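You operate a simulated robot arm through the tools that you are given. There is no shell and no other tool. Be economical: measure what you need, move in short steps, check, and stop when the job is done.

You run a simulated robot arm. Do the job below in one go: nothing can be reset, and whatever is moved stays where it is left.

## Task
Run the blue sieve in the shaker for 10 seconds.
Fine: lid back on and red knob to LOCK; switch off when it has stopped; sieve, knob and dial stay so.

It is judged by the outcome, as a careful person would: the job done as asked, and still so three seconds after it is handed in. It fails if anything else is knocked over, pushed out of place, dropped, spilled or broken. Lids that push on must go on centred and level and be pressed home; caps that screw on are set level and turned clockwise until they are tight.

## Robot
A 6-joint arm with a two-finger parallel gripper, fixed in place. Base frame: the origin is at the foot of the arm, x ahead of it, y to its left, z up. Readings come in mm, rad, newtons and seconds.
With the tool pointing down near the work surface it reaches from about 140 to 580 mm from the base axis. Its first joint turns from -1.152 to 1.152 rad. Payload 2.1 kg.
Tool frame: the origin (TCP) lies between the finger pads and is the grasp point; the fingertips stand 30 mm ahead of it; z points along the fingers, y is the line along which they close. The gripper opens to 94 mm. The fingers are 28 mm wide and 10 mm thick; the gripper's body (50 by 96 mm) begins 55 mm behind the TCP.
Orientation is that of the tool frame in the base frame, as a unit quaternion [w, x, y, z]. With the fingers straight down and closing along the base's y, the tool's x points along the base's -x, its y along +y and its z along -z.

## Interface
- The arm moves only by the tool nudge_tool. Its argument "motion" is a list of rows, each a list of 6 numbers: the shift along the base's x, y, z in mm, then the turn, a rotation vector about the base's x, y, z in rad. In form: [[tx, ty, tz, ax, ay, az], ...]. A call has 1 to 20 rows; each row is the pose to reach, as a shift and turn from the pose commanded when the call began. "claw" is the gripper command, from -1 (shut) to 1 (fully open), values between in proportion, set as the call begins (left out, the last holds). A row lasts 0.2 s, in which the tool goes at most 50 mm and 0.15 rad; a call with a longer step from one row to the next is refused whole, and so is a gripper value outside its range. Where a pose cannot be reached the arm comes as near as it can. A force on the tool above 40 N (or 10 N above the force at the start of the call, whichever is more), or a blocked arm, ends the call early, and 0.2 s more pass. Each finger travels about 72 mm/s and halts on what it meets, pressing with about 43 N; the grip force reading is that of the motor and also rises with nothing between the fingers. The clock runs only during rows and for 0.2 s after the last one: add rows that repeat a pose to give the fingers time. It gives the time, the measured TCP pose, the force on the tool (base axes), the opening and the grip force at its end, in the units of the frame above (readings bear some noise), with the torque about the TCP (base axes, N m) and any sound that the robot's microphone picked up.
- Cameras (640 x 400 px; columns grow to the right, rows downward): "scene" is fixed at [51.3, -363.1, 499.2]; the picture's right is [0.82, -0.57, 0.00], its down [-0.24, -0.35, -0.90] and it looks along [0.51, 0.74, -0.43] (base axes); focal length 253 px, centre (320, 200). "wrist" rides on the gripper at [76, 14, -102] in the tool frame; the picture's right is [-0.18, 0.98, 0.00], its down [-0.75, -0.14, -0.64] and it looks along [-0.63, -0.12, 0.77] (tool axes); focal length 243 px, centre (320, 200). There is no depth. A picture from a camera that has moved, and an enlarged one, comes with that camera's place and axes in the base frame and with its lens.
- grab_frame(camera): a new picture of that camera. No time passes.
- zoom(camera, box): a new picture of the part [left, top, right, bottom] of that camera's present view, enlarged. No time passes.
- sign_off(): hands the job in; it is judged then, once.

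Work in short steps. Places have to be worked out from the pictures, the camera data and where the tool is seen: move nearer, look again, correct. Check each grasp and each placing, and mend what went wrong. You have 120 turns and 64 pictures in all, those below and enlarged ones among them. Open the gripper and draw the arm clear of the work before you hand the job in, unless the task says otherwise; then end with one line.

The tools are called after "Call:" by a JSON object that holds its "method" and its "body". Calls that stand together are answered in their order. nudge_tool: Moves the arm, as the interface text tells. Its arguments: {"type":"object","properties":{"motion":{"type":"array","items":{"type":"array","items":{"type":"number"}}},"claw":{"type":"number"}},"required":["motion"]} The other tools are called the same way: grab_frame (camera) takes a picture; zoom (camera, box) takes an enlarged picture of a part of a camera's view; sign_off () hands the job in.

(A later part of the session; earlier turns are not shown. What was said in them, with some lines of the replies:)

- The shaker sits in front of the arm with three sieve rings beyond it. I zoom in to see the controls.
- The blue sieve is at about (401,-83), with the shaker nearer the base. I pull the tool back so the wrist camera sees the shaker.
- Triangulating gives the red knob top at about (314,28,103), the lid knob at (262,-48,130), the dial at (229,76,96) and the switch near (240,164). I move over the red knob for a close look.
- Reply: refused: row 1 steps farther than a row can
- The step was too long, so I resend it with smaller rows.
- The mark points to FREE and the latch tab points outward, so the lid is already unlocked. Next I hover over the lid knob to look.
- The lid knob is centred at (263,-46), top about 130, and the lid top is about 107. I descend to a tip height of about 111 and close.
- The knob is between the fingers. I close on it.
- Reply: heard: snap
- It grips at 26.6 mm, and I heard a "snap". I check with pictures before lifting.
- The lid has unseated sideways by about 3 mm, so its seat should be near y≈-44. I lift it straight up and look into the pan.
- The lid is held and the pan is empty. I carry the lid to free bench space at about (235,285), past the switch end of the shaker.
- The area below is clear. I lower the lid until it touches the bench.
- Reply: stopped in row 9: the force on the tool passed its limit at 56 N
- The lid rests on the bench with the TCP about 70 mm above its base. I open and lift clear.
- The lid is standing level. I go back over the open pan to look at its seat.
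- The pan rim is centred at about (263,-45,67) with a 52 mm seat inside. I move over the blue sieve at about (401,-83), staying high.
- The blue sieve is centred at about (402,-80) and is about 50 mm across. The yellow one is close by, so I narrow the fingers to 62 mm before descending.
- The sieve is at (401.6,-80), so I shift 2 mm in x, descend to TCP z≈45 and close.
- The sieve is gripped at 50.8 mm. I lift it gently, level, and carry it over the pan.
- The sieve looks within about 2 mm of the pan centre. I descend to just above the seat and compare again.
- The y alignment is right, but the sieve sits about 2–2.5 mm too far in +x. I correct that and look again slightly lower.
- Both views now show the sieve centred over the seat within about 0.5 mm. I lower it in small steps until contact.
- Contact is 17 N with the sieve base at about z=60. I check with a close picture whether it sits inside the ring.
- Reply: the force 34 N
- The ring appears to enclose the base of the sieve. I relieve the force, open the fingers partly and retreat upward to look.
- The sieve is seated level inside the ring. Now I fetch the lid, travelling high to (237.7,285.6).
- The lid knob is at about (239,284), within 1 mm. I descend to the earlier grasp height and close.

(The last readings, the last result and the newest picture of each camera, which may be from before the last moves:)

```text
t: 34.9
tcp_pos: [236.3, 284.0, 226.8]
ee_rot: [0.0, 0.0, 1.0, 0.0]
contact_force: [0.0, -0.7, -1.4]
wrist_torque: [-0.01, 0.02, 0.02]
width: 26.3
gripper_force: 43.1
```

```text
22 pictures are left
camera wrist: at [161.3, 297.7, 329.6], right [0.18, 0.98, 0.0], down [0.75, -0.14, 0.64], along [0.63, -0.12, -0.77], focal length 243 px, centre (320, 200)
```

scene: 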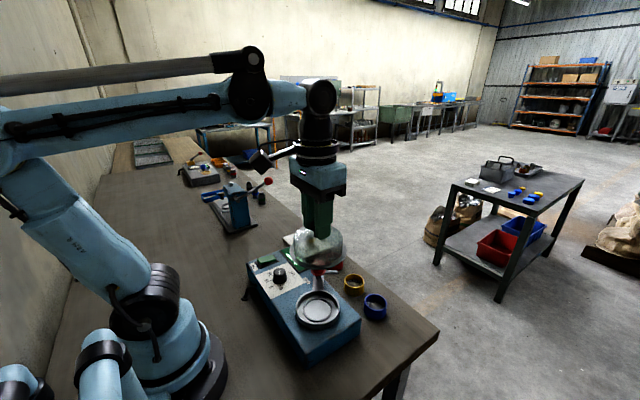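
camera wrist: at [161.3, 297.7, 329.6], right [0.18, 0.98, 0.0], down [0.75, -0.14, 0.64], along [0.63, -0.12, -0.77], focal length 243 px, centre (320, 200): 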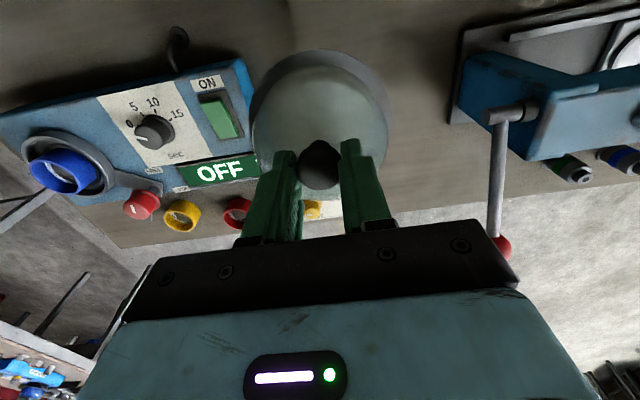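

The lid is gripped and hanging level. I carry it back over the pan, staying high.

Call:
{"method": "nudge_tool", "body": {"motion": [[3, -41, 5, 0, 0, 0], [6, -82, 5, 0, 0, 0], [9, -123, 5, 0, 0, 0], [12, -164, 5, 0, 0, 0], [15, -205, 5, 0, 0, 0], [18, -246, 5, 0, 0, 0], [22, -287, 5, 0, 0, 0], [26, -315, 5, 0, 0, 0], [26, -328.8, 5, 0, 0, 0], [26, -328.8, -30, 0, 0, 0], [26, -328.8, -52, 0, 0, 0], [26, -328.8, -52, 0, 0, 0], [26, -328.8, -52, 0, 0, 0]]}}

Call:
{"method": "zoom", "body": {"camera": "scene", "box": [270, 230, 370, 330]}}

Call:
{"method": "zoom", "body": {"camera": "wrist", "box": [220, 40, 420, 240]}}

```text
t: 37.7
tcp_pos: [264.2, -43.8, 177.7]
ee_rot: [0.0, 0.0, 1.0, 0.0]
contact_force: [-0.2, 0.4, -1.7]
wrist_torque: [-0.01, 0.01, -0.03]
width: 26.4
gripper_force: 43.0
```

```text
4.00 times, centred on (320, 280) of scene
camera zoom: at [51.3, -363.1, 499.2], right [0.82, -0.57, 0.0], down [-0.24, -0.35, -0.9], along [0.51, 0.74, -0.43], focal length 1013 px, centre (320, -120)
```

zoom: 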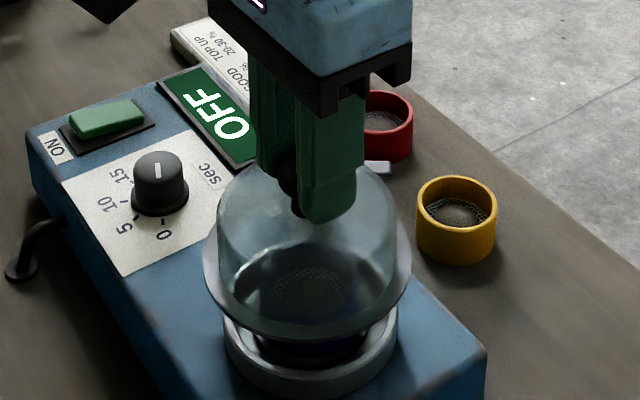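

```text
2.00 times, centred on (320, 140) of wrist
camera zoom: at [189.0, -29.8, 280.4], right [0.18, 0.98, 0.0], down [0.75, -0.14, 0.64], along [0.63, -0.12, -0.77], focal length 485 px, centre (320, 320)
```

zoom: 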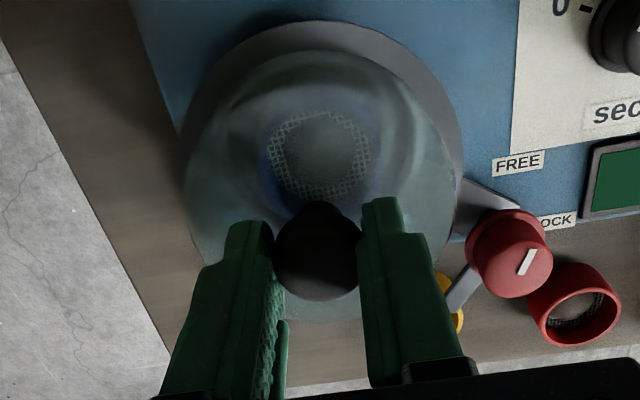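

The lid is off by about +0.6 in x and −1.1 in y. I correct and descend so the skirt is about 10 mm above the seat, then re-check.

Call:
{"method": "nudge_tool", "body": {"motion": [[0.6, -1.1, 0, 0, 0, 0], [0.6, -1.1, -12, 0, 0, 0], [0.6, -1.1, -22, 0, 0, 0], [0.6, -1.1, -22, 0, 0, 0]]}}

Call:
{"method": "zoom", "body": {"camera": "scene", "box": [280, 255, 360, 335]}}

Call:
{"method": "zoom", "body": {"camera": "wrist", "box": [220, 40, 420, 240]}}

```text
t: 38.7
tcp_pos: [263.5, -45.3, 156.1]
ee_rot: [-0.001, 0.001, 1.0, -0.001]
contact_force: [0.2, -0.3, -2.2]
wrist_torque: [-0.01, -0.01, 0.0]
width: 26.7
gripper_force: 42.9
```

```text
5.00 times, centred on (320, 295) of scene
camera zoom: at [51.3, -363.1, 499.2], right [0.82, -0.57, 0.0], down [-0.24, -0.35, -0.9], along [0.51, 0.74, -0.43], focal length 1266 px, centre (320, -275)
```

zoom: 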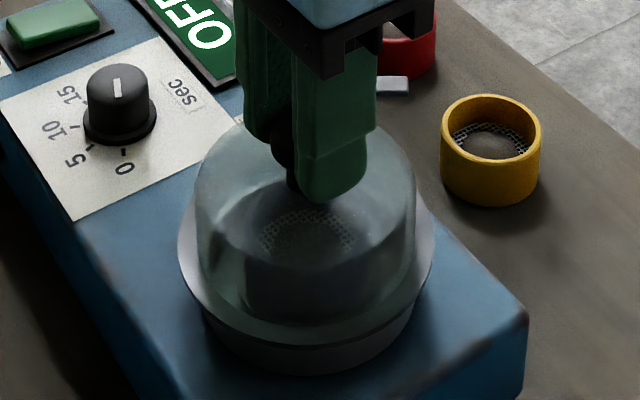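

```text
2.00 times, centred on (320, 140) of wrist
camera zoom: at [189.0, -31.1, 257.7], right [0.18, 0.98, 0.0], down [0.75, -0.14, 0.64], along [0.63, -0.12, -0.77], focal length 485 px, centre (320, 320)
```

zoom: 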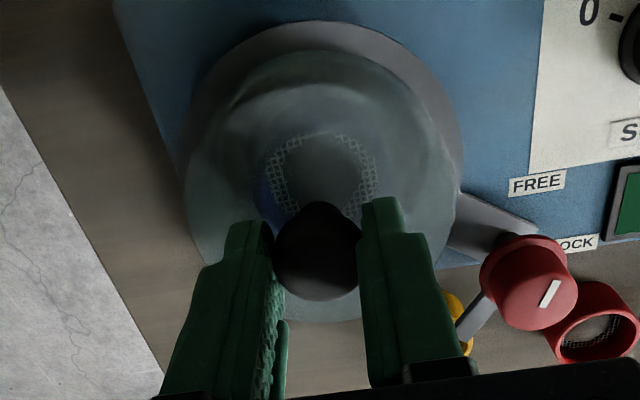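

Scene comparison suggests about +1 mm more in x. I apply it and lower in small steps to contact.

Call:
{"method": "nudge_tool", "body": {"motion": [[1, 0, 0, 0, 0, 0], [1, 0, -3, 0, 0, 0], [1, 0, -6, 0, 0, 0], [1, 0, -8, 0, 0, 0], [1, 0, -10, 0, 0, 0], [1, 0, -11, 0, 0, 0]]}}

```text
t: 40.2
tcp_pos: [265.6, -45.2, 145.4]
ee_rot: [-0.002, 0.0, 1.0, 0.0]
contact_force: [-1.0, 2.2, 5.6]
wrist_torque: [0.01, -0.32, -0.03]
width: 26.5
gripper_force: 43.1
heard: snap
stopped in row 6: the force on the tool passed its limit at 46 N (the readings are from after the stop); the commanded pose is now the measured one
```

I heard a snap at TCP z≈145, which is the expected seated height. I check from the scene camera that the lid is level and home.

Call:
{"method": "zoom", "body": {"camera": "scene", "box": [280, 255, 360, 335]}}

Call:
{"method": "nudge_tool", "body": {"motion": [[0, 0, -1.5, 0, 0, 0], [0, 0, -1.5, 0, 0, 0]]}}

```text
5.00 times, centred on (320, 295) of scene
camera zoom: at [51.3, -363.1, 499.2], right [0.82, -0.57, 0.0], down [-0.24, -0.35, -0.9], along [0.51, 0.74, -0.43], focal length 1266 px, centre (320, -275)
```

zoom: 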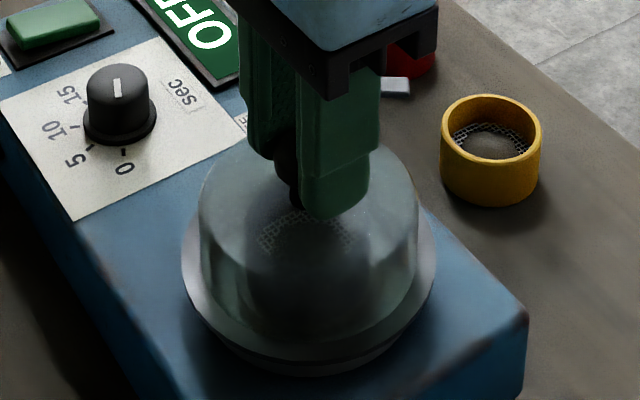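

```text
t: 40.6
tcp_pos: [265.3, -46.1, 146.1]
ee_rot: [-0.004, -0.001, 1.0, 0.0]
contact_force: [-2.3, 2.2, 5.3]
wrist_torque: [-0.01, -0.33, -0.08]
width: 26.5
gripper_force: 42.9
stopped in row 2: the force on the tool passed its limit at 46 N (the readings are from after the stop); the commanded pose is now the measured one
```

The lid is centred and takes 46 N with no further travel. I release and lift to inspect.

Call:
{"method": "nudge_tool", "body": {"motion": [[0, 0, 0, 0, 0, 0], [0, 0, 0, 0, 0, 0], [0, 0, 0, 0, 0, 0], [0, 0, 25, 0, 0, 0], [0, 0, 60, 0, 0, 0], [0, 0, 60, 0, 0, 0]], "claw": 0.3}}

Call:
{"method": "zoom", "body": {"camera": "scene", "box": [270, 240, 370, 330]}}

```text
t: 42.0
tcp_pos: [265.3, -48.1, 207.5]
ee_rot: [-0.004, 0.0, 1.0, 0.0]
contact_force: [0.3, -0.3, -0.1]
wrist_torque: [-0.02, 0.02, 0.01]
width: 61.0
gripper_force: 0.1
```

```text
4.44 times, centred on (320, 285) of scene
camera zoom: at [51.3, -363.1, 499.2], right [0.82, -0.57, 0.0], down [-0.24, -0.35, -0.9], along [0.51, 0.74, -0.43], focal length 1126 px, centre (320, -178)
```

zoom: 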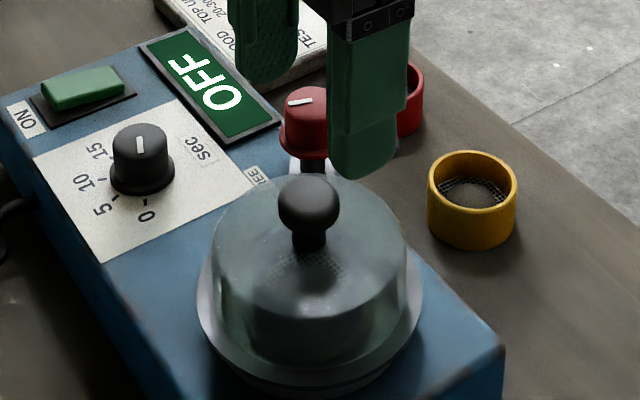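

The lid knob is back at its original image position, so the lid is home. Now the red knob, at about (315.5,31): I move above it with the tool pre-turned +0.5 rad, leaving room for the clockwise turn.

Call:
{"method": "nudge_tool", "body": {"motion": [[12, 20, 0, 0, -0.008, 0.12], [24, 40, 0, 0, -0.008, 0.24], [38, 60, -5, 0, -0.008, 0.37], [50, 78, -20, 0, -0.008, 0.5], [50, 78, -45, 0, -0.008, 0.5], [50, 78, -45, 0, -0.008, 0.5]]}}

Call:
{"method": "grab_frame", "body": {"camera": "wrist"}}

```text
t: 43.4
tcp_pos: [315.6, 31.0, 160.9]
ee_rot: [0.001, -0.248, 0.969, 0.0]
contact_force: [0.0, 0.3, -0.3]
wrist_torque: [0.0, 0.0, 0.01]
width: 61.4
gripper_force: 0.0
```

```text
15 pictures are left
camera wrist: at [243.2, 6.6, 262.9], right [-0.31, 0.95, 0.0], down [0.73, 0.24, 0.64], along [0.61, 0.2, -0.77], focal length 243 px, centre (320, 200)
```

wrist: 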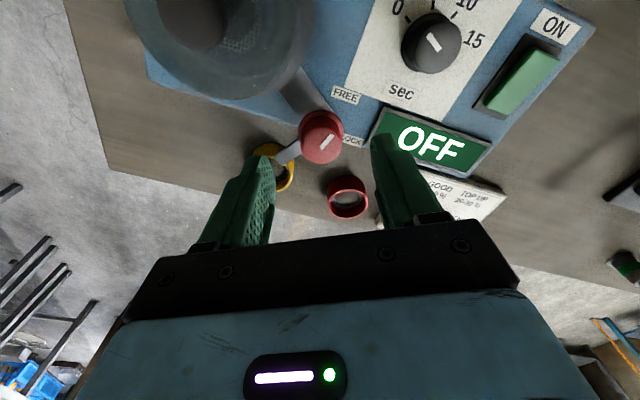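

The red knob is at (316,31), directly under the TCP. I descend and grip it.

Call:
{"method": "nudge_tool", "body": {"motion": [[0.5, 0, -20, 0, 0, 0], [0.5, 0, -40, 0, 0, 0], [0.5, 0, -43, 0, 0, 0], [0.5, 0, -43, 0, 0, 0]]}}

Call:
{"method": "nudge_tool", "body": {"motion": [[0, 0, 0, 0, 0, 0], [0, 0, 0, 0, 0, 0], [0, 0, 0, 0, 0, 0]], "claw": -1}}

```text
t: 44.4
tcp_pos: [314.5, 31.0, 117.6]
ee_rot: [0.001, -0.248, 0.969, -0.001]
contact_force: [0.5, -0.8, 0.4]
wrist_torque: [0.02, 0.0, 0.01]
width: 61.2
gripper_force: 0.1
```

```text
t: 45.2
tcp_pos: [316.1, 31.3, 117.2]
ee_rot: [0.002, -0.248, 0.969, -0.002]
contact_force: [2.6, -1.5, -4.7]
wrist_torque: [-0.1, -0.17, 0.0]
width: 29.3
gripper_force: 45.0
```

Gripped at 29.3 mm. I turn it clockwise, watching the torque.

Call:
{"method": "nudge_tool", "body": {"motion": [[0, 0, 0, 0, 0, -0.12], [0, 0, 0, 0, 0, -0.24], [0, 0, 0, 0, 0, -0.36], [0, 0, 0, 0, 0, -0.48], [0, 0, 0, 0, 0, -0.6], [0, 0, 0, 0, 0, -0.72], [0, 0, 0, 0, 0, -0.84], [0, 0, 0, 0, 0, -0.96], [0, 0, 0, 0, 0, -1.08], [0, 0, 0, 0, 0, -1.2], [0, 0, 0, 0, 0, -1.3], [0, 0, 0, 0, 0, -1.4]]}}

Call:
{"method": "zoom", "body": {"camera": "scene", "box": [280, 230, 360, 300]}}

```text
t: 47.8
tcp_pos: [315.7, 33.8, 118.7]
ee_rot: [0.001, 0.434, 0.901, 0.0]
contact_force: [9.2, 21.4, 32.8]
wrist_torque: [-0.16, -0.96, 0.08]
width: 29.3
gripper_force: 45.1
```

```text
5.71 times, centred on (320, 265) of scene
camera zoom: at [51.2, -363.1, 499.2], right [0.82, -0.57, 0.0], down [-0.24, -0.35, -0.9], along [0.51, 0.74, -0.43], focal length 1447 px, centre (320, -171)
```

zoom: 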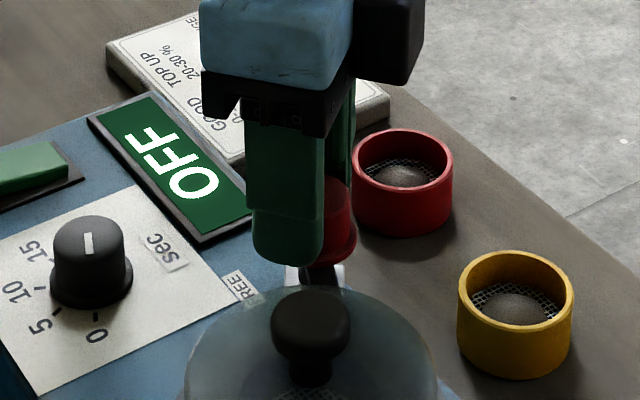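

Rotated 1.4 rad, and force is building (33 N up, 21 N in y). I look at the knob mark and tab before going further.

Call:
{"method": "zoom", "body": {"camera": "wrist", "box": [240, 60, 400, 200]}}

```text
2.86 times, centred on (320, 130) of wrist
camera zoom: at [281.8, 101.3, 220.4], right [0.88, 0.47, 0.0], down [0.36, -0.68, 0.64], along [0.3, -0.57, -0.77], focal length 693 px, centre (320, 400)
```

zoom: 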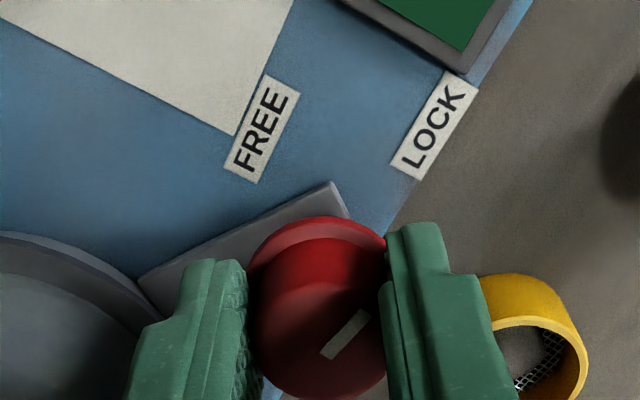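

The mark is at about 76°, with the LOCK label near 67°. The force points away from the lid, which fits the tab engaging its flange. I ease the tool along the force and turn a little more.

Call:
{"method": "nudge_tool", "body": {"motion": [[0.5, 1, 1, 0, 0, 0], [0.5, 1, 1, 0, 0, -0.06], [0.5, 1, 1, 0, 0, -0.12]]}}

```text
t: 48.6
tcp_pos: [316.8, 33.7, 119.1]
ee_rot: [0.001, 0.487, 0.873, 0.001]
contact_force: [19.5, 18.6, -23.8]
wrist_torque: [0.87, -0.12, 0.1]
width: 29.0
gripper_force: 44.9
```

The knob is axially stiff, so these are alignment forces. Torque about z is only 0.1, so there is no stop yet. I relieve the offset and finish to about 90° total.

Call:
{"method": "nudge_tool", "body": {"motion": [[0.7, 0.7, -0.4, 0, 0, 0], [0.7, 0.7, -0.4, 0, 0, -0.05]]}}

Call:
{"method": "zoom", "body": {"camera": "wrist", "box": [240, 60, 400, 200]}}

```text
t: 49.2
tcp_pos: [317.3, 34.5, 117.6]
ee_rot: [0.001, 0.51, 0.86, 0.0]
contact_force: [17.0, 9.6, -24.2]
wrist_torque: [1.22, 0.01, 0.07]
width: 29.1
gripper_force: 44.9
```

```text
2.86 times, centred on (320, 130) of wrist
camera zoom: at [294.6, 107.4, 220.3], right [0.95, 0.31, 0.0], down [0.24, -0.73, 0.64], along [0.2, -0.61, -0.77], focal length 693 px, centre (320, 400)
```

zoom: 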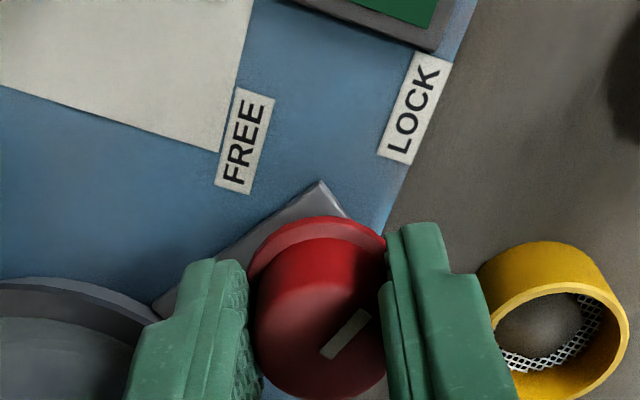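

The mark now points at the LOCK label (about 66°). I nudge a bit further to feel for the end stop.

Call:
{"method": "nudge_tool", "body": {"motion": [[0.3, 0.3, 0.4, 0, 0, -0.04], [0.3, 0.3, 0.4, 0, 0, -0.08], [0.3, 0.3, 0.4, 0, 0, -0.08]]}}

```text
t: 50.0
tcp_pos: [318.0, 34.2, 118.3]
ee_rot: [0.0, 0.543, 0.84, -0.001]
contact_force: [6.9, 12.3, -9.1]
wrist_torque: [-0.15, -0.46, 0.61]
width: 29.0
gripper_force: 44.6
```

Torque about z jumped to 0.6 N·m, so it is at the end stop and LOCK is reached. I release and lift clear.

Call:
{"method": "nudge_tool", "body": {"motion": [[0, 0, 0, 0, 0, 0], [0, 0, 0, 0, 0, 0], [0, 0, 0, 0, 0, 0], [0, 0, 25, 0, 0, 0], [0, 0, 60, 0, 0, 0], [0, 0, 60, 0, 0, 0]], "claw": 0.3}}

Call:
{"method": "grab_frame", "body": {"camera": "wrist"}}

```text
t: 51.4
tcp_pos: [317.1, 34.0, 178.0]
ee_rot: [0.0, 0.543, 0.84, -0.001]
contact_force: [-0.4, -0.4, 0.8]
wrist_torque: [0.01, -0.01, 0.02]
width: 61.0
gripper_force: 0.3
```

```text
11 pictures are left
camera wrist: at [301.2, 109.4, 280.4], right [0.97, 0.23, 0.0], down [0.18, -0.74, 0.64], along [0.15, -0.63, -0.77], focal length 243 px, centre (320, 200)
```

wrist: 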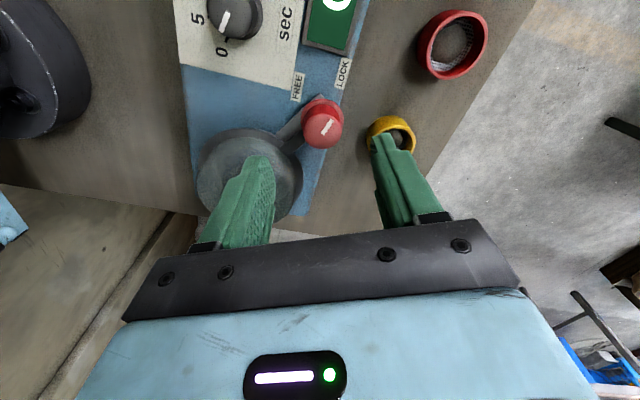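

The knob is locked. For the dial I estimate the centre at (243,82) and top at z≈84, with 40° between marks, so 0→10 is about 80° clockwise. I move above it with the tool turned to about +0.35 rad.

Call:
{"method": "nudge_tool", "body": {"motion": [[-7, 5, 0, 0, 0, 0.14], [-14, 10, 0, 0, 0, 0.28], [-21, 15, 0, 0, 0, 0.42], [-28, 20, 0, 0, 0, 0.56], [-36, 25, 0, 0, 0, 0.7], [-44, 30, 0, 0, 0, 0.84], [-52, 35, 0, 0, 0, 0.98], [-60, 40, 0, 0, 0, 1.12], [-67, 44, -5, 0, 0, 1.26], [-73, 48, -12, 0, 0, 1.4], [-73, 48, -30, 0, 0, 1.5], [-73, 48, -30, 0, 0, 1.5]]}}

Call:
{"method": "grab_frame", "body": {"camera": "wrist"}}

```text
t: 54.0
tcp_pos: [242.1, 82.1, 148.7]
ee_rot: [0.001, -0.175, 0.985, -0.001]
contact_force: [-0.1, -0.4, -0.2]
wrist_torque: [0.02, 0.0, -0.02]
width: 61.3
gripper_force: 0.1
```

```text
10 pictures are left
camera wrist: at [167.2, 69.1, 251.4], right [-0.17, 0.99, 0.0], down [0.75, 0.13, 0.64], along [0.63, 0.11, -0.77], focal length 243 px, centre (320, 200)
```

wrist: 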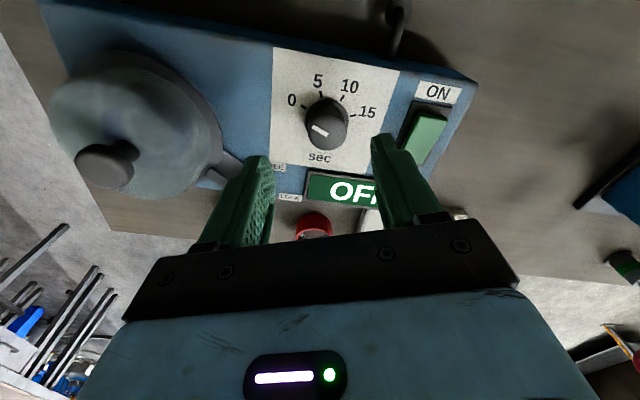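

The dial centre is about (2,-3) mm from the TCP axis, so I correct, descend around the knob and close.

Call:
{"method": "nudge_tool", "body": {"motion": [[-1.5, 3, 0, 0, 0, 0], [-1.5, 3, -25, 0, 0, 0], [-1.5, 3, -45, 0, 0, 0], [-1.5, 3, -51, 0, 0, 0], [-1.5, 3, -51, 0, 0, 0]]}}

Call:
{"method": "nudge_tool", "body": {"motion": [[0, 0, 0, 0, 0, 0], [0, 0, 0, 0, 0, 0], [0, 0, 0, 0, 0, 0]], "claw": -1}}

```text
t: 55.2
tcp_pos: [241.1, 85.5, 97.0]
ee_rot: [0.001, -0.175, 0.985, -0.001]
contact_force: [-0.1, -0.2, -0.7]
wrist_torque: [0.0, 0.0, -0.05]
width: 61.3
gripper_force: 0.1
```

```text
t: 56.0
tcp_pos: [239.8, 87.4, 97.0]
ee_rot: [0.001, -0.176, 0.984, 0.002]
contact_force: [-5.9, 21.0, -8.7]
wrist_torque: [0.45, 0.16, 0.09]
width: 28.8
gripper_force: 45.4
```

The knob pulls the tool in +y, so its axis is about 1.5 mm further that way. I shift to relieve it, then turn clockwise.

Call:
{"method": "nudge_tool", "body": {"motion": [[-0.5, 1.6, 0, 0, 0, 0], [-0.5, 1.6, 0, 0, 0, 0]]}}

Call:
{"method": "nudge_tool", "body": {"motion": [[0, 0, 0, 0, 0, -0.12], [0, 0, 0, 0, 0, -0.24], [0, 0, 0, 0, 0, -0.36], [0, 0, 0, 0, 0, -0.48], [0, 0, 0, 0, 0, -0.6], [0, 0, 0, 0, 0, -0.7]]}}

```text
t: 56.6
tcp_pos: [240.6, 87.0, 97.5]
ee_rot: [0.0, -0.174, 0.985, 0.0]
contact_force: [-12.7, 10.7, 1.2]
wrist_torque: [0.63, -0.07, 0.04]
width: 28.8
gripper_force: 45.1
```

```text
t: 57.4
tcp_pos: [239.7, 88.3, 96.9]
ee_rot: [-0.002, -0.008, 1.0, 0.001]
contact_force: [0.5, 0.9, -4.6]
wrist_torque: [0.06, 0.19, 0.01]
width: 28.7
gripper_force: 45.2
stopped in row 4: the force on the tool passed its limit at 41 N (the readings are from after the stop); the commanded pose is now the measured one
```

It stopped at about 0.34 rad from side force. The pose has now re-centred and forces are near zero, so I continue in smaller steps.

Call:
{"method": "nudge_tool", "body": {"motion": [[0, 0, 0, 0, 0, -0.1], [0, 0, 0, 0, 0, -0.2], [0, 0, 0, 0, 0, -0.3]]}}

```text
t: 58.2
tcp_pos: [239.2, 87.7, 97.0]
ee_rot: [-0.001, 0.144, 0.99, 0.001]
contact_force: [-0.8, 0.5, 5.5]
wrist_torque: [-0.01, -0.67, 0.02]
width: 28.9
gripper_force: 45.0
```

Smooth now, with about 0.64 rad turned. I continue.

Call:
{"method": "nudge_tool", "body": {"motion": [[0, 0, 0, 0, 0, -0.1], [0, 0, 0, 0, 0, -0.2], [0, 0, 0, 0, 0, -0.3], [0, 0, 0, 0, 0, -0.4], [0, 0, 0, 0, 0, -0.5]]}}

```text
t: 59.4
tcp_pos: [239.3, 89.7, 96.8]
ee_rot: [0.0, 0.384, 0.924, 0.005]
contact_force: [16.1, 25.1, 24.7]
wrist_torque: [0.75, -0.35, 0.11]
width: 28.9
gripper_force: 45.2
```

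Total is about 1.14 rad. I ease the tool along the side force and turn 0.3 more, then look.

Call:
{"method": "nudge_tool", "body": {"motion": [[0.6, 1, 0.4, 0, 0, 0], [0.6, 1, 0.4, 0, 0, -0.1], [0.6, 1.2, 0.4, 0, 0, -0.2], [0.7, 1.2, 0.4, 0, 0, -0.3]]}}

Call:
{"method": "zoom", "body": {"camera": "wrist", "box": [240, 40, 400, 200]}}

```text
t: 60.4
tcp_pos: [241.3, 90.0, 97.9]
ee_rot: [0.001, 0.517, 0.856, 0.005]
contact_force: [21.8, 21.0, -36.7]
wrist_torque: [0.66, -0.34, 0.09]
width: 28.9
gripper_force: 44.7
```

```text
2.50 times, centred on (320, 120) of wrist
camera zoom: at [219.3, 163.4, 200.2], right [0.96, 0.29, 0.01], down [0.22, -0.74, 0.64], along [0.2, -0.61, -0.77], focal length 606 px, centre (320, 400)
```

zoom: 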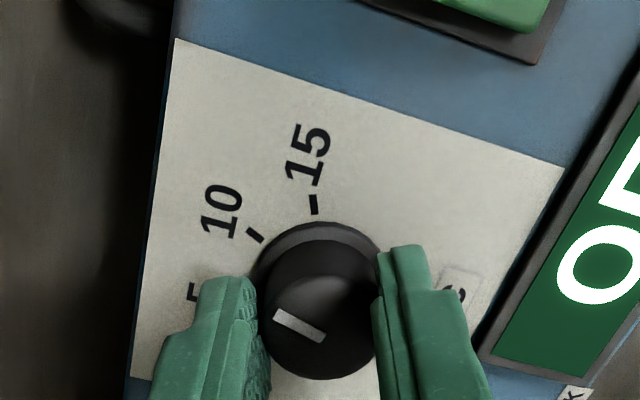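

The mark reads about 14–15° past centre, and the 10 tick is at about 22°. I turn about 0.13 rad more with the side and axial forces relieved.

Call:
{"method": "nudge_tool", "body": {"motion": [[0.6, 0.6, -0.7, 0, 0, 0], [0.6, 0.6, -0.7, 0, 0, -0.07], [0.7, 0.7, -0.7, 0, 0, -0.13], [0.7, 0.7, -0.7, 0, 0, -0.13]]}}

Call:
{"method": "nudge_tool", "body": {"motion": [[0, 0, 0, 0, 0, 0], [0, 0, 0, 0, 0, 0], [0, 0, 0, 0, 0, 0], [0, 0, 25, 0, 0, 0], [0, 0, 60, 0, 0, 0], [0, 0, 60, 0, 0, 0]], "claw": 0.3}}

Call:
{"method": "zoom", "body": {"camera": "wrist", "box": [240, 60, 380, 180]}}

```text
t: 61.4
tcp_pos: [241.7, 89.8, 96.6]
ee_rot: [0.0, 0.571, 0.821, 0.002]
contact_force: [5.6, 16.7, 16.2]
wrist_torque: [0.22, -0.34, 0.05]
width: 28.7
gripper_force: 44.8
```

```text
t: 62.8
tcp_pos: [243.1, 86.4, 155.6]
ee_rot: [-0.002, 0.571, 0.821, 0.002]
contact_force: [0.1, 0.6, 0.1]
wrist_torque: [-0.02, 0.0, -0.03]
width: 61.0
gripper_force: 0.0
```

```text
3.33 times, centred on (310, 120) of wrist
camera zoom: at [231.6, 162.3, 259.1], right [0.99, 0.17, 0.0], down [0.13, -0.76, 0.64], along [0.11, -0.63, -0.77], focal length 809 px, centre (353, 467)
```

zoom: 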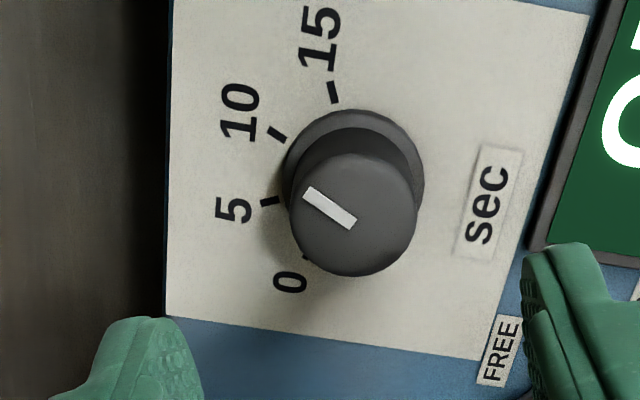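

The mark lines up with the 10 tick (90° turned in total). Now I close the fingers and move above the ON end of the green rocker to look.

Call:
{"method": "nudge_tool", "body": {"motion": [[-4, 20, 0, 0, 0, 0], [-8, 40, 0, 0, 0, 0], [-13, 60, 0, 0, 0, 0], [-17, 77, 0, 0, 0, 0], [-17, 77, -20, 0, 0, 0], [-17, 77, -20, 0, 0, 0]], "claw": -1}}

Call:
{"method": "grab_frame", "body": {"camera": "wrist"}}

```text
t: 64.2
tcp_pos: [225.1, 168.8, 136.8]
ee_rot: [-0.001, 0.572, 0.82, 0.002]
contact_force: [-0.1, 0.2, -0.1]
wrist_torque: [-0.02, 0.0, -0.02]
width: 0.2
gripper_force: 33.3
```

```text
7 pictures are left
camera wrist: at [213.5, 243.9, 239.5], right [0.99, 0.17, 0.0], down [0.13, -0.76, 0.64], along [0.11, -0.63, -0.77], focal length 243 px, centre (320, 200)
```

wrist: 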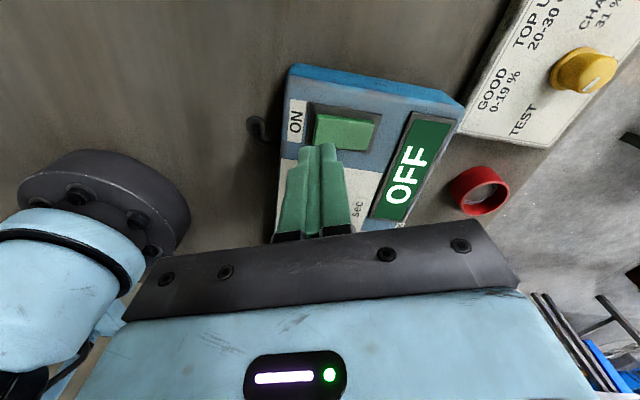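

The rocker spans x≈225–265 at y≈169, with the ON label at the −x end. I position over the ON half and press down in small steps.

Call:
{"method": "nudge_tool", "body": {"motion": [[8.5, 0, 0, 0, 0, 0], [8.5, 0, -20, 0, 0, 0], [8.5, 0, -32, 0, 0, 0], [8.5, 0, -36, 0, 0, 0], [8.5, 0, -39, 0, 0, 0], [8.5, 0, -41, 0, 0, 0], [8.5, 0, -43, 0, 0, 0], [8.5, 0, -45, 0, 0, 0], [8.5, 0, -47, 0, 0, 0]]}}

```text
t: 65.7
tcp_pos: [233.1, 167.1, 96.8]
ee_rot: [0.0, 0.571, 0.821, 0.0]
contact_force: [-1.4, -0.2, 15.1]
wrist_torque: [-0.18, -0.13, 0.0]
width: 0.0
gripper_force: 33.3
stopped in row 7: the force on the tool passed its limit at 53 N (the readings are from after the stop); the commanded pose is now the measured one
```

Contact at tip z≈67 peaked at 53 N with no sound yet. I back off slightly and look at the display.

Call:
{"method": "nudge_tool", "body": {"motion": [[0, 0, 20, 0, 0, 0], [0, 0, 20, 0, 0, 0]]}}

Call:
{"method": "zoom", "body": {"camera": "scene", "box": [240, 235, 360, 325]}}

```text
t: 66.3
tcp_pos: [231.2, 168.0, 115.3]
ee_rot: [-0.001, 0.57, 0.821, 0.0]
contact_force: [-0.5, -0.4, -0.1]
wrist_torque: [0.03, 0.0, -0.04]
width: 0.0
gripper_force: 32.7
```

```text
4.44 times, centred on (300, 280) of scene
camera zoom: at [51.3, -363.1, 499.2], right [0.82, -0.57, 0.0], down [-0.24, -0.35, -0.9], along [0.51, 0.74, -0.43], focal length 1126 px, centre (409, -156)
```

zoom: 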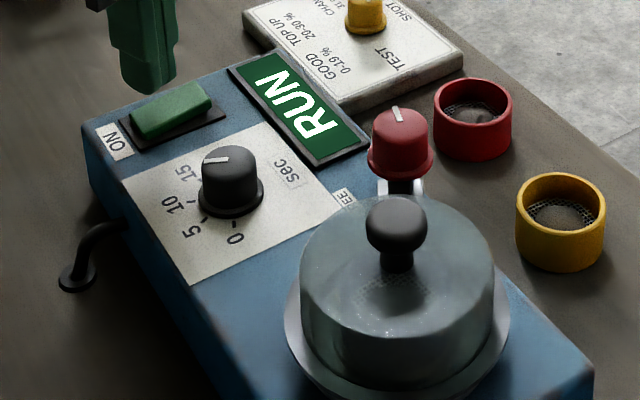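

The display shows RUN and the rocker is tipped to ON. I move over the other end, hovering, and wait the run out.

Call:
{"method": "nudge_tool", "body": {"motion": [[12, 0, 5, 0, 0, 0], [25, 0, 5, 0, 0, 0], [25, 0, 5, 0, 0, 0], [25, 0, 5, 0, 0, 0], [25, 0, 5, 0, 0, 0], [25, 0, 5, 0, 0, 0], [25, 0, 5, 0, 0, 0], [25, 0, 5, 0, 0, 0], [25, 0, 5, 0, 0, 0], [25, 0, 5, 0, 0, 0], [25, 0, 5, 0, 0, 0], [25, 0, 5, 0, 0, 0], [25, 0, 5, 0, 0, 0], [25, 0, 5, 0, 0, 0], [25, 0, 5, 0, 0, 0], [25, 0, 5, 0, 0, 0], [25, 0, 5, 0, 0, 0], [25, 0, 5, 0, 0, 0], [25, 0, 5, 0, 0, 0], [25, 0, 5, 0, 0, 0]]}}

Call:
{"method": "nudge_tool", "body": {"motion": [[0, 0, 0, 0, 0, 0], [0, 0, 0, 0, 0, 0], [0, 0, 0, 0, 0, 0], [0, 0, 0, 0, 0, 0], [0, 0, 0, 0, 0, 0], [0, 0, 0, 0, 0, 0], [0, 0, 0, 0, 0, 0], [0, 0, 0, 0, 0, 0], [0, 0, 0, 0, 0, 0], [0, 0, 0, 0, 0, 0], [0, 0, 0, 0, 0, 0], [0, 0, 0, 0, 0, 0], [0, 0, 0, 0, 0, 0], [0, 0, 0, 0, 0, 0], [0, 0, 0, 0, 0, 0], [0, 0, 0, 0, 0, 0], [0, 0, 0, 0, 0, 0], [0, 0, 0, 0, 0, 0], [0, 0, 0, 0, 0, 0], [0, 0, 0, 0, 0, 0]]}}

Call:
{"method": "nudge_tool", "body": {"motion": [[0, 0, 0, 0, 0, 0], [0, 0, 0, 0, 0, 0], [0, 0, 0, 0, 0, 0], [0, 0, 0, 0, 0, 0], [0, 0, 0, 0, 0, 0], [0, 0, 0, 0, 0, 0], [0, 0, 0, 0, 0, 0], [0, 0, 0, 0, 0, 0], [0, 0, 0, 0, 0, 0], [0, 0, 0, 0, 0, 0], [0, 0, 0, 0, 0, 0], [0, 0, 0, 0, 0, 0], [0, 0, 0, 0, 0, 0], [0, 0, 0, 0, 0, 0], [0, 0, 0, 0, 0, 0], [0, 0, 0, 0, 0, 0], [0, 0, 0, 0, 0, 0], [0, 0, 0, 0, 0, 0]]}}

Call:
{"method": "zoom", "body": {"camera": "scene", "box": [240, 235, 360, 325]}}

```text
t: 70.5
tcp_pos: [256.5, 167.9, 121.4]
ee_rot: [-0.001, 0.571, 0.821, 0.0]
contact_force: [-0.7, 0.7, 0.1]
wrist_torque: [0.0, 0.0, -0.01]
width: 0.0
gripper_force: 32.6
```

```text
t: 74.7
tcp_pos: [255.6, 168.4, 121.2]
ee_rot: [-0.001, 0.57, 0.822, 0.001]
contact_force: [0.8, 0.6, 0.4]
wrist_torque: [-0.01, 0.0, -0.03]
width: 0.2
gripper_force: 32.9
```

```text
t: 78.5
tcp_pos: [256.8, 167.0, 121.9]
ee_rot: [-0.001, 0.57, 0.821, 0.0]
contact_force: [-0.6, -0.2, 0.2]
wrist_torque: [-0.01, 0.0, 0.02]
width: 0.0
gripper_force: 32.8
```

```text
4.44 times, centred on (300, 280) of scene
camera zoom: at [51.3, -363.1, 499.2], right [0.82, -0.57, 0.0], down [-0.24, -0.35, -0.9], along [0.51, 0.74, -0.43], focal length 1126 px, centre (409, -156)
```

zoom: 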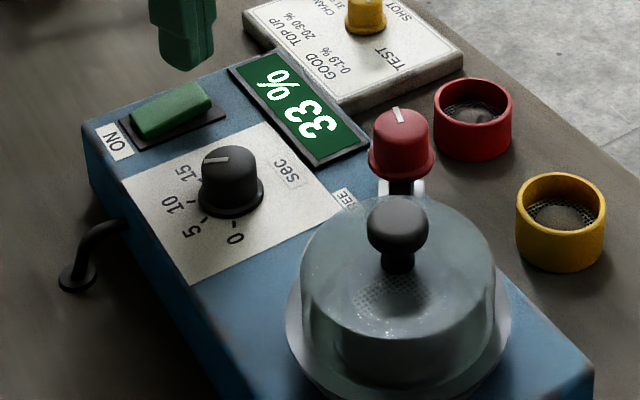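

It has stopped and shows 33 %, with the rocker still at ON. I press the raised (off) end.

Call:
{"method": "nudge_tool", "body": {"motion": [[0, 0, -12, 0, 0, 0], [0, 0, -17, 0, 0, 0], [0, 0, -20, 0, 0, 0], [0, 0, -22, 0, 0, 0], [0, 0, -24, 0, 0, 0], [0, 0, -26, 0, 0, 0], [0, 0, -28, 0, 0, 0]]}}

Call:
{"method": "nudge_tool", "body": {"motion": [[0, 0, 30, 0, 0, 0], [0, 0, 70, 0, 0, 0], [0, 0, 110, 0, 0, 0], [0, 0, 110, 0, 0, 0]], "claw": 0.5}}

Call:
{"method": "zoom", "body": {"camera": "scene", "box": [240, 235, 360, 325]}}

```text
t: 80.1
tcp_pos: [258.1, 165.6, 95.5]
ee_rot: [-0.001, 0.571, 0.821, -0.001]
contact_force: [-1.2, -1.4, 17.1]
wrist_torque: [0.09, 0.22, 0.01]
width: 0.0
gripper_force: 33.3
stopped in row 7: the force on the tool passed its limit at 51 N (the readings are from after the stop); the commanded pose is now the measured one
```

```text
t: 81.1
tcp_pos: [258.6, 165.0, 206.8]
ee_rot: [-0.001, 0.571, 0.821, -0.001]
contact_force: [-1.1, -0.7, -0.3]
wrist_torque: [-0.01, -0.01, 0.06]
width: 70.3
gripper_force: 0.1
```

```text
4.44 times, centred on (300, 280) of scene
camera zoom: at [51.3, -363.1, 499.2], right [0.82, -0.57, 0.0], down [-0.24, -0.35, -0.9], along [0.51, 0.74, -0.43], focal length 1126 px, centre (409, -156)
```

zoom: 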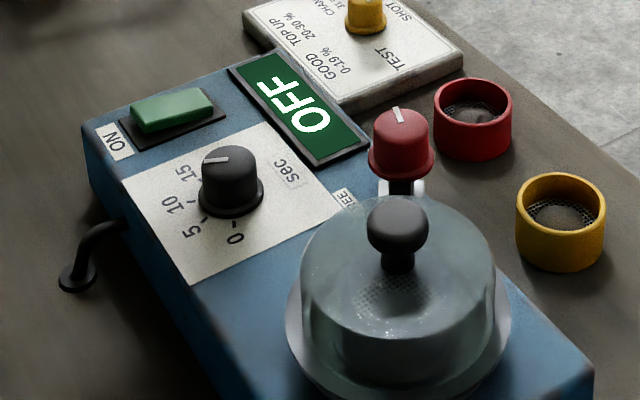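

The display reads OFF, with the lid on, the knob at LOCK and the dial at 10. I draw the arm further clear.

Call:
{"method": "nudge_tool", "body": {"motion": [[0, 0, 40, 0, 0, 0], [0, 0, 80, 0, 0, 0], [0, 0, 120, 0, 0, 0], [0, 0, 120, 0, 0, 0]], "claw": 1}}

Call:
{"method": "sign_off", "body": {}}

```text
t: 82.1
tcp_pos: [260.1, 162.0, 324.6]
ee_rot: [0.0, 0.572, 0.82, -0.001]
contact_force: [-0.3, 0.7, 0.2]
wrist_torque: [-0.02, -0.02, 0.01]
width: 94.3
gripper_force: 0.1
```

```text
The job is handed in.
```

The blue sieve ran in the shaker with the dial set to 10 s; it stopped by itself showing 33 % and I switched it off, leaving the sieve in, the lid on, the red knob at LOCK and the dial at 10.
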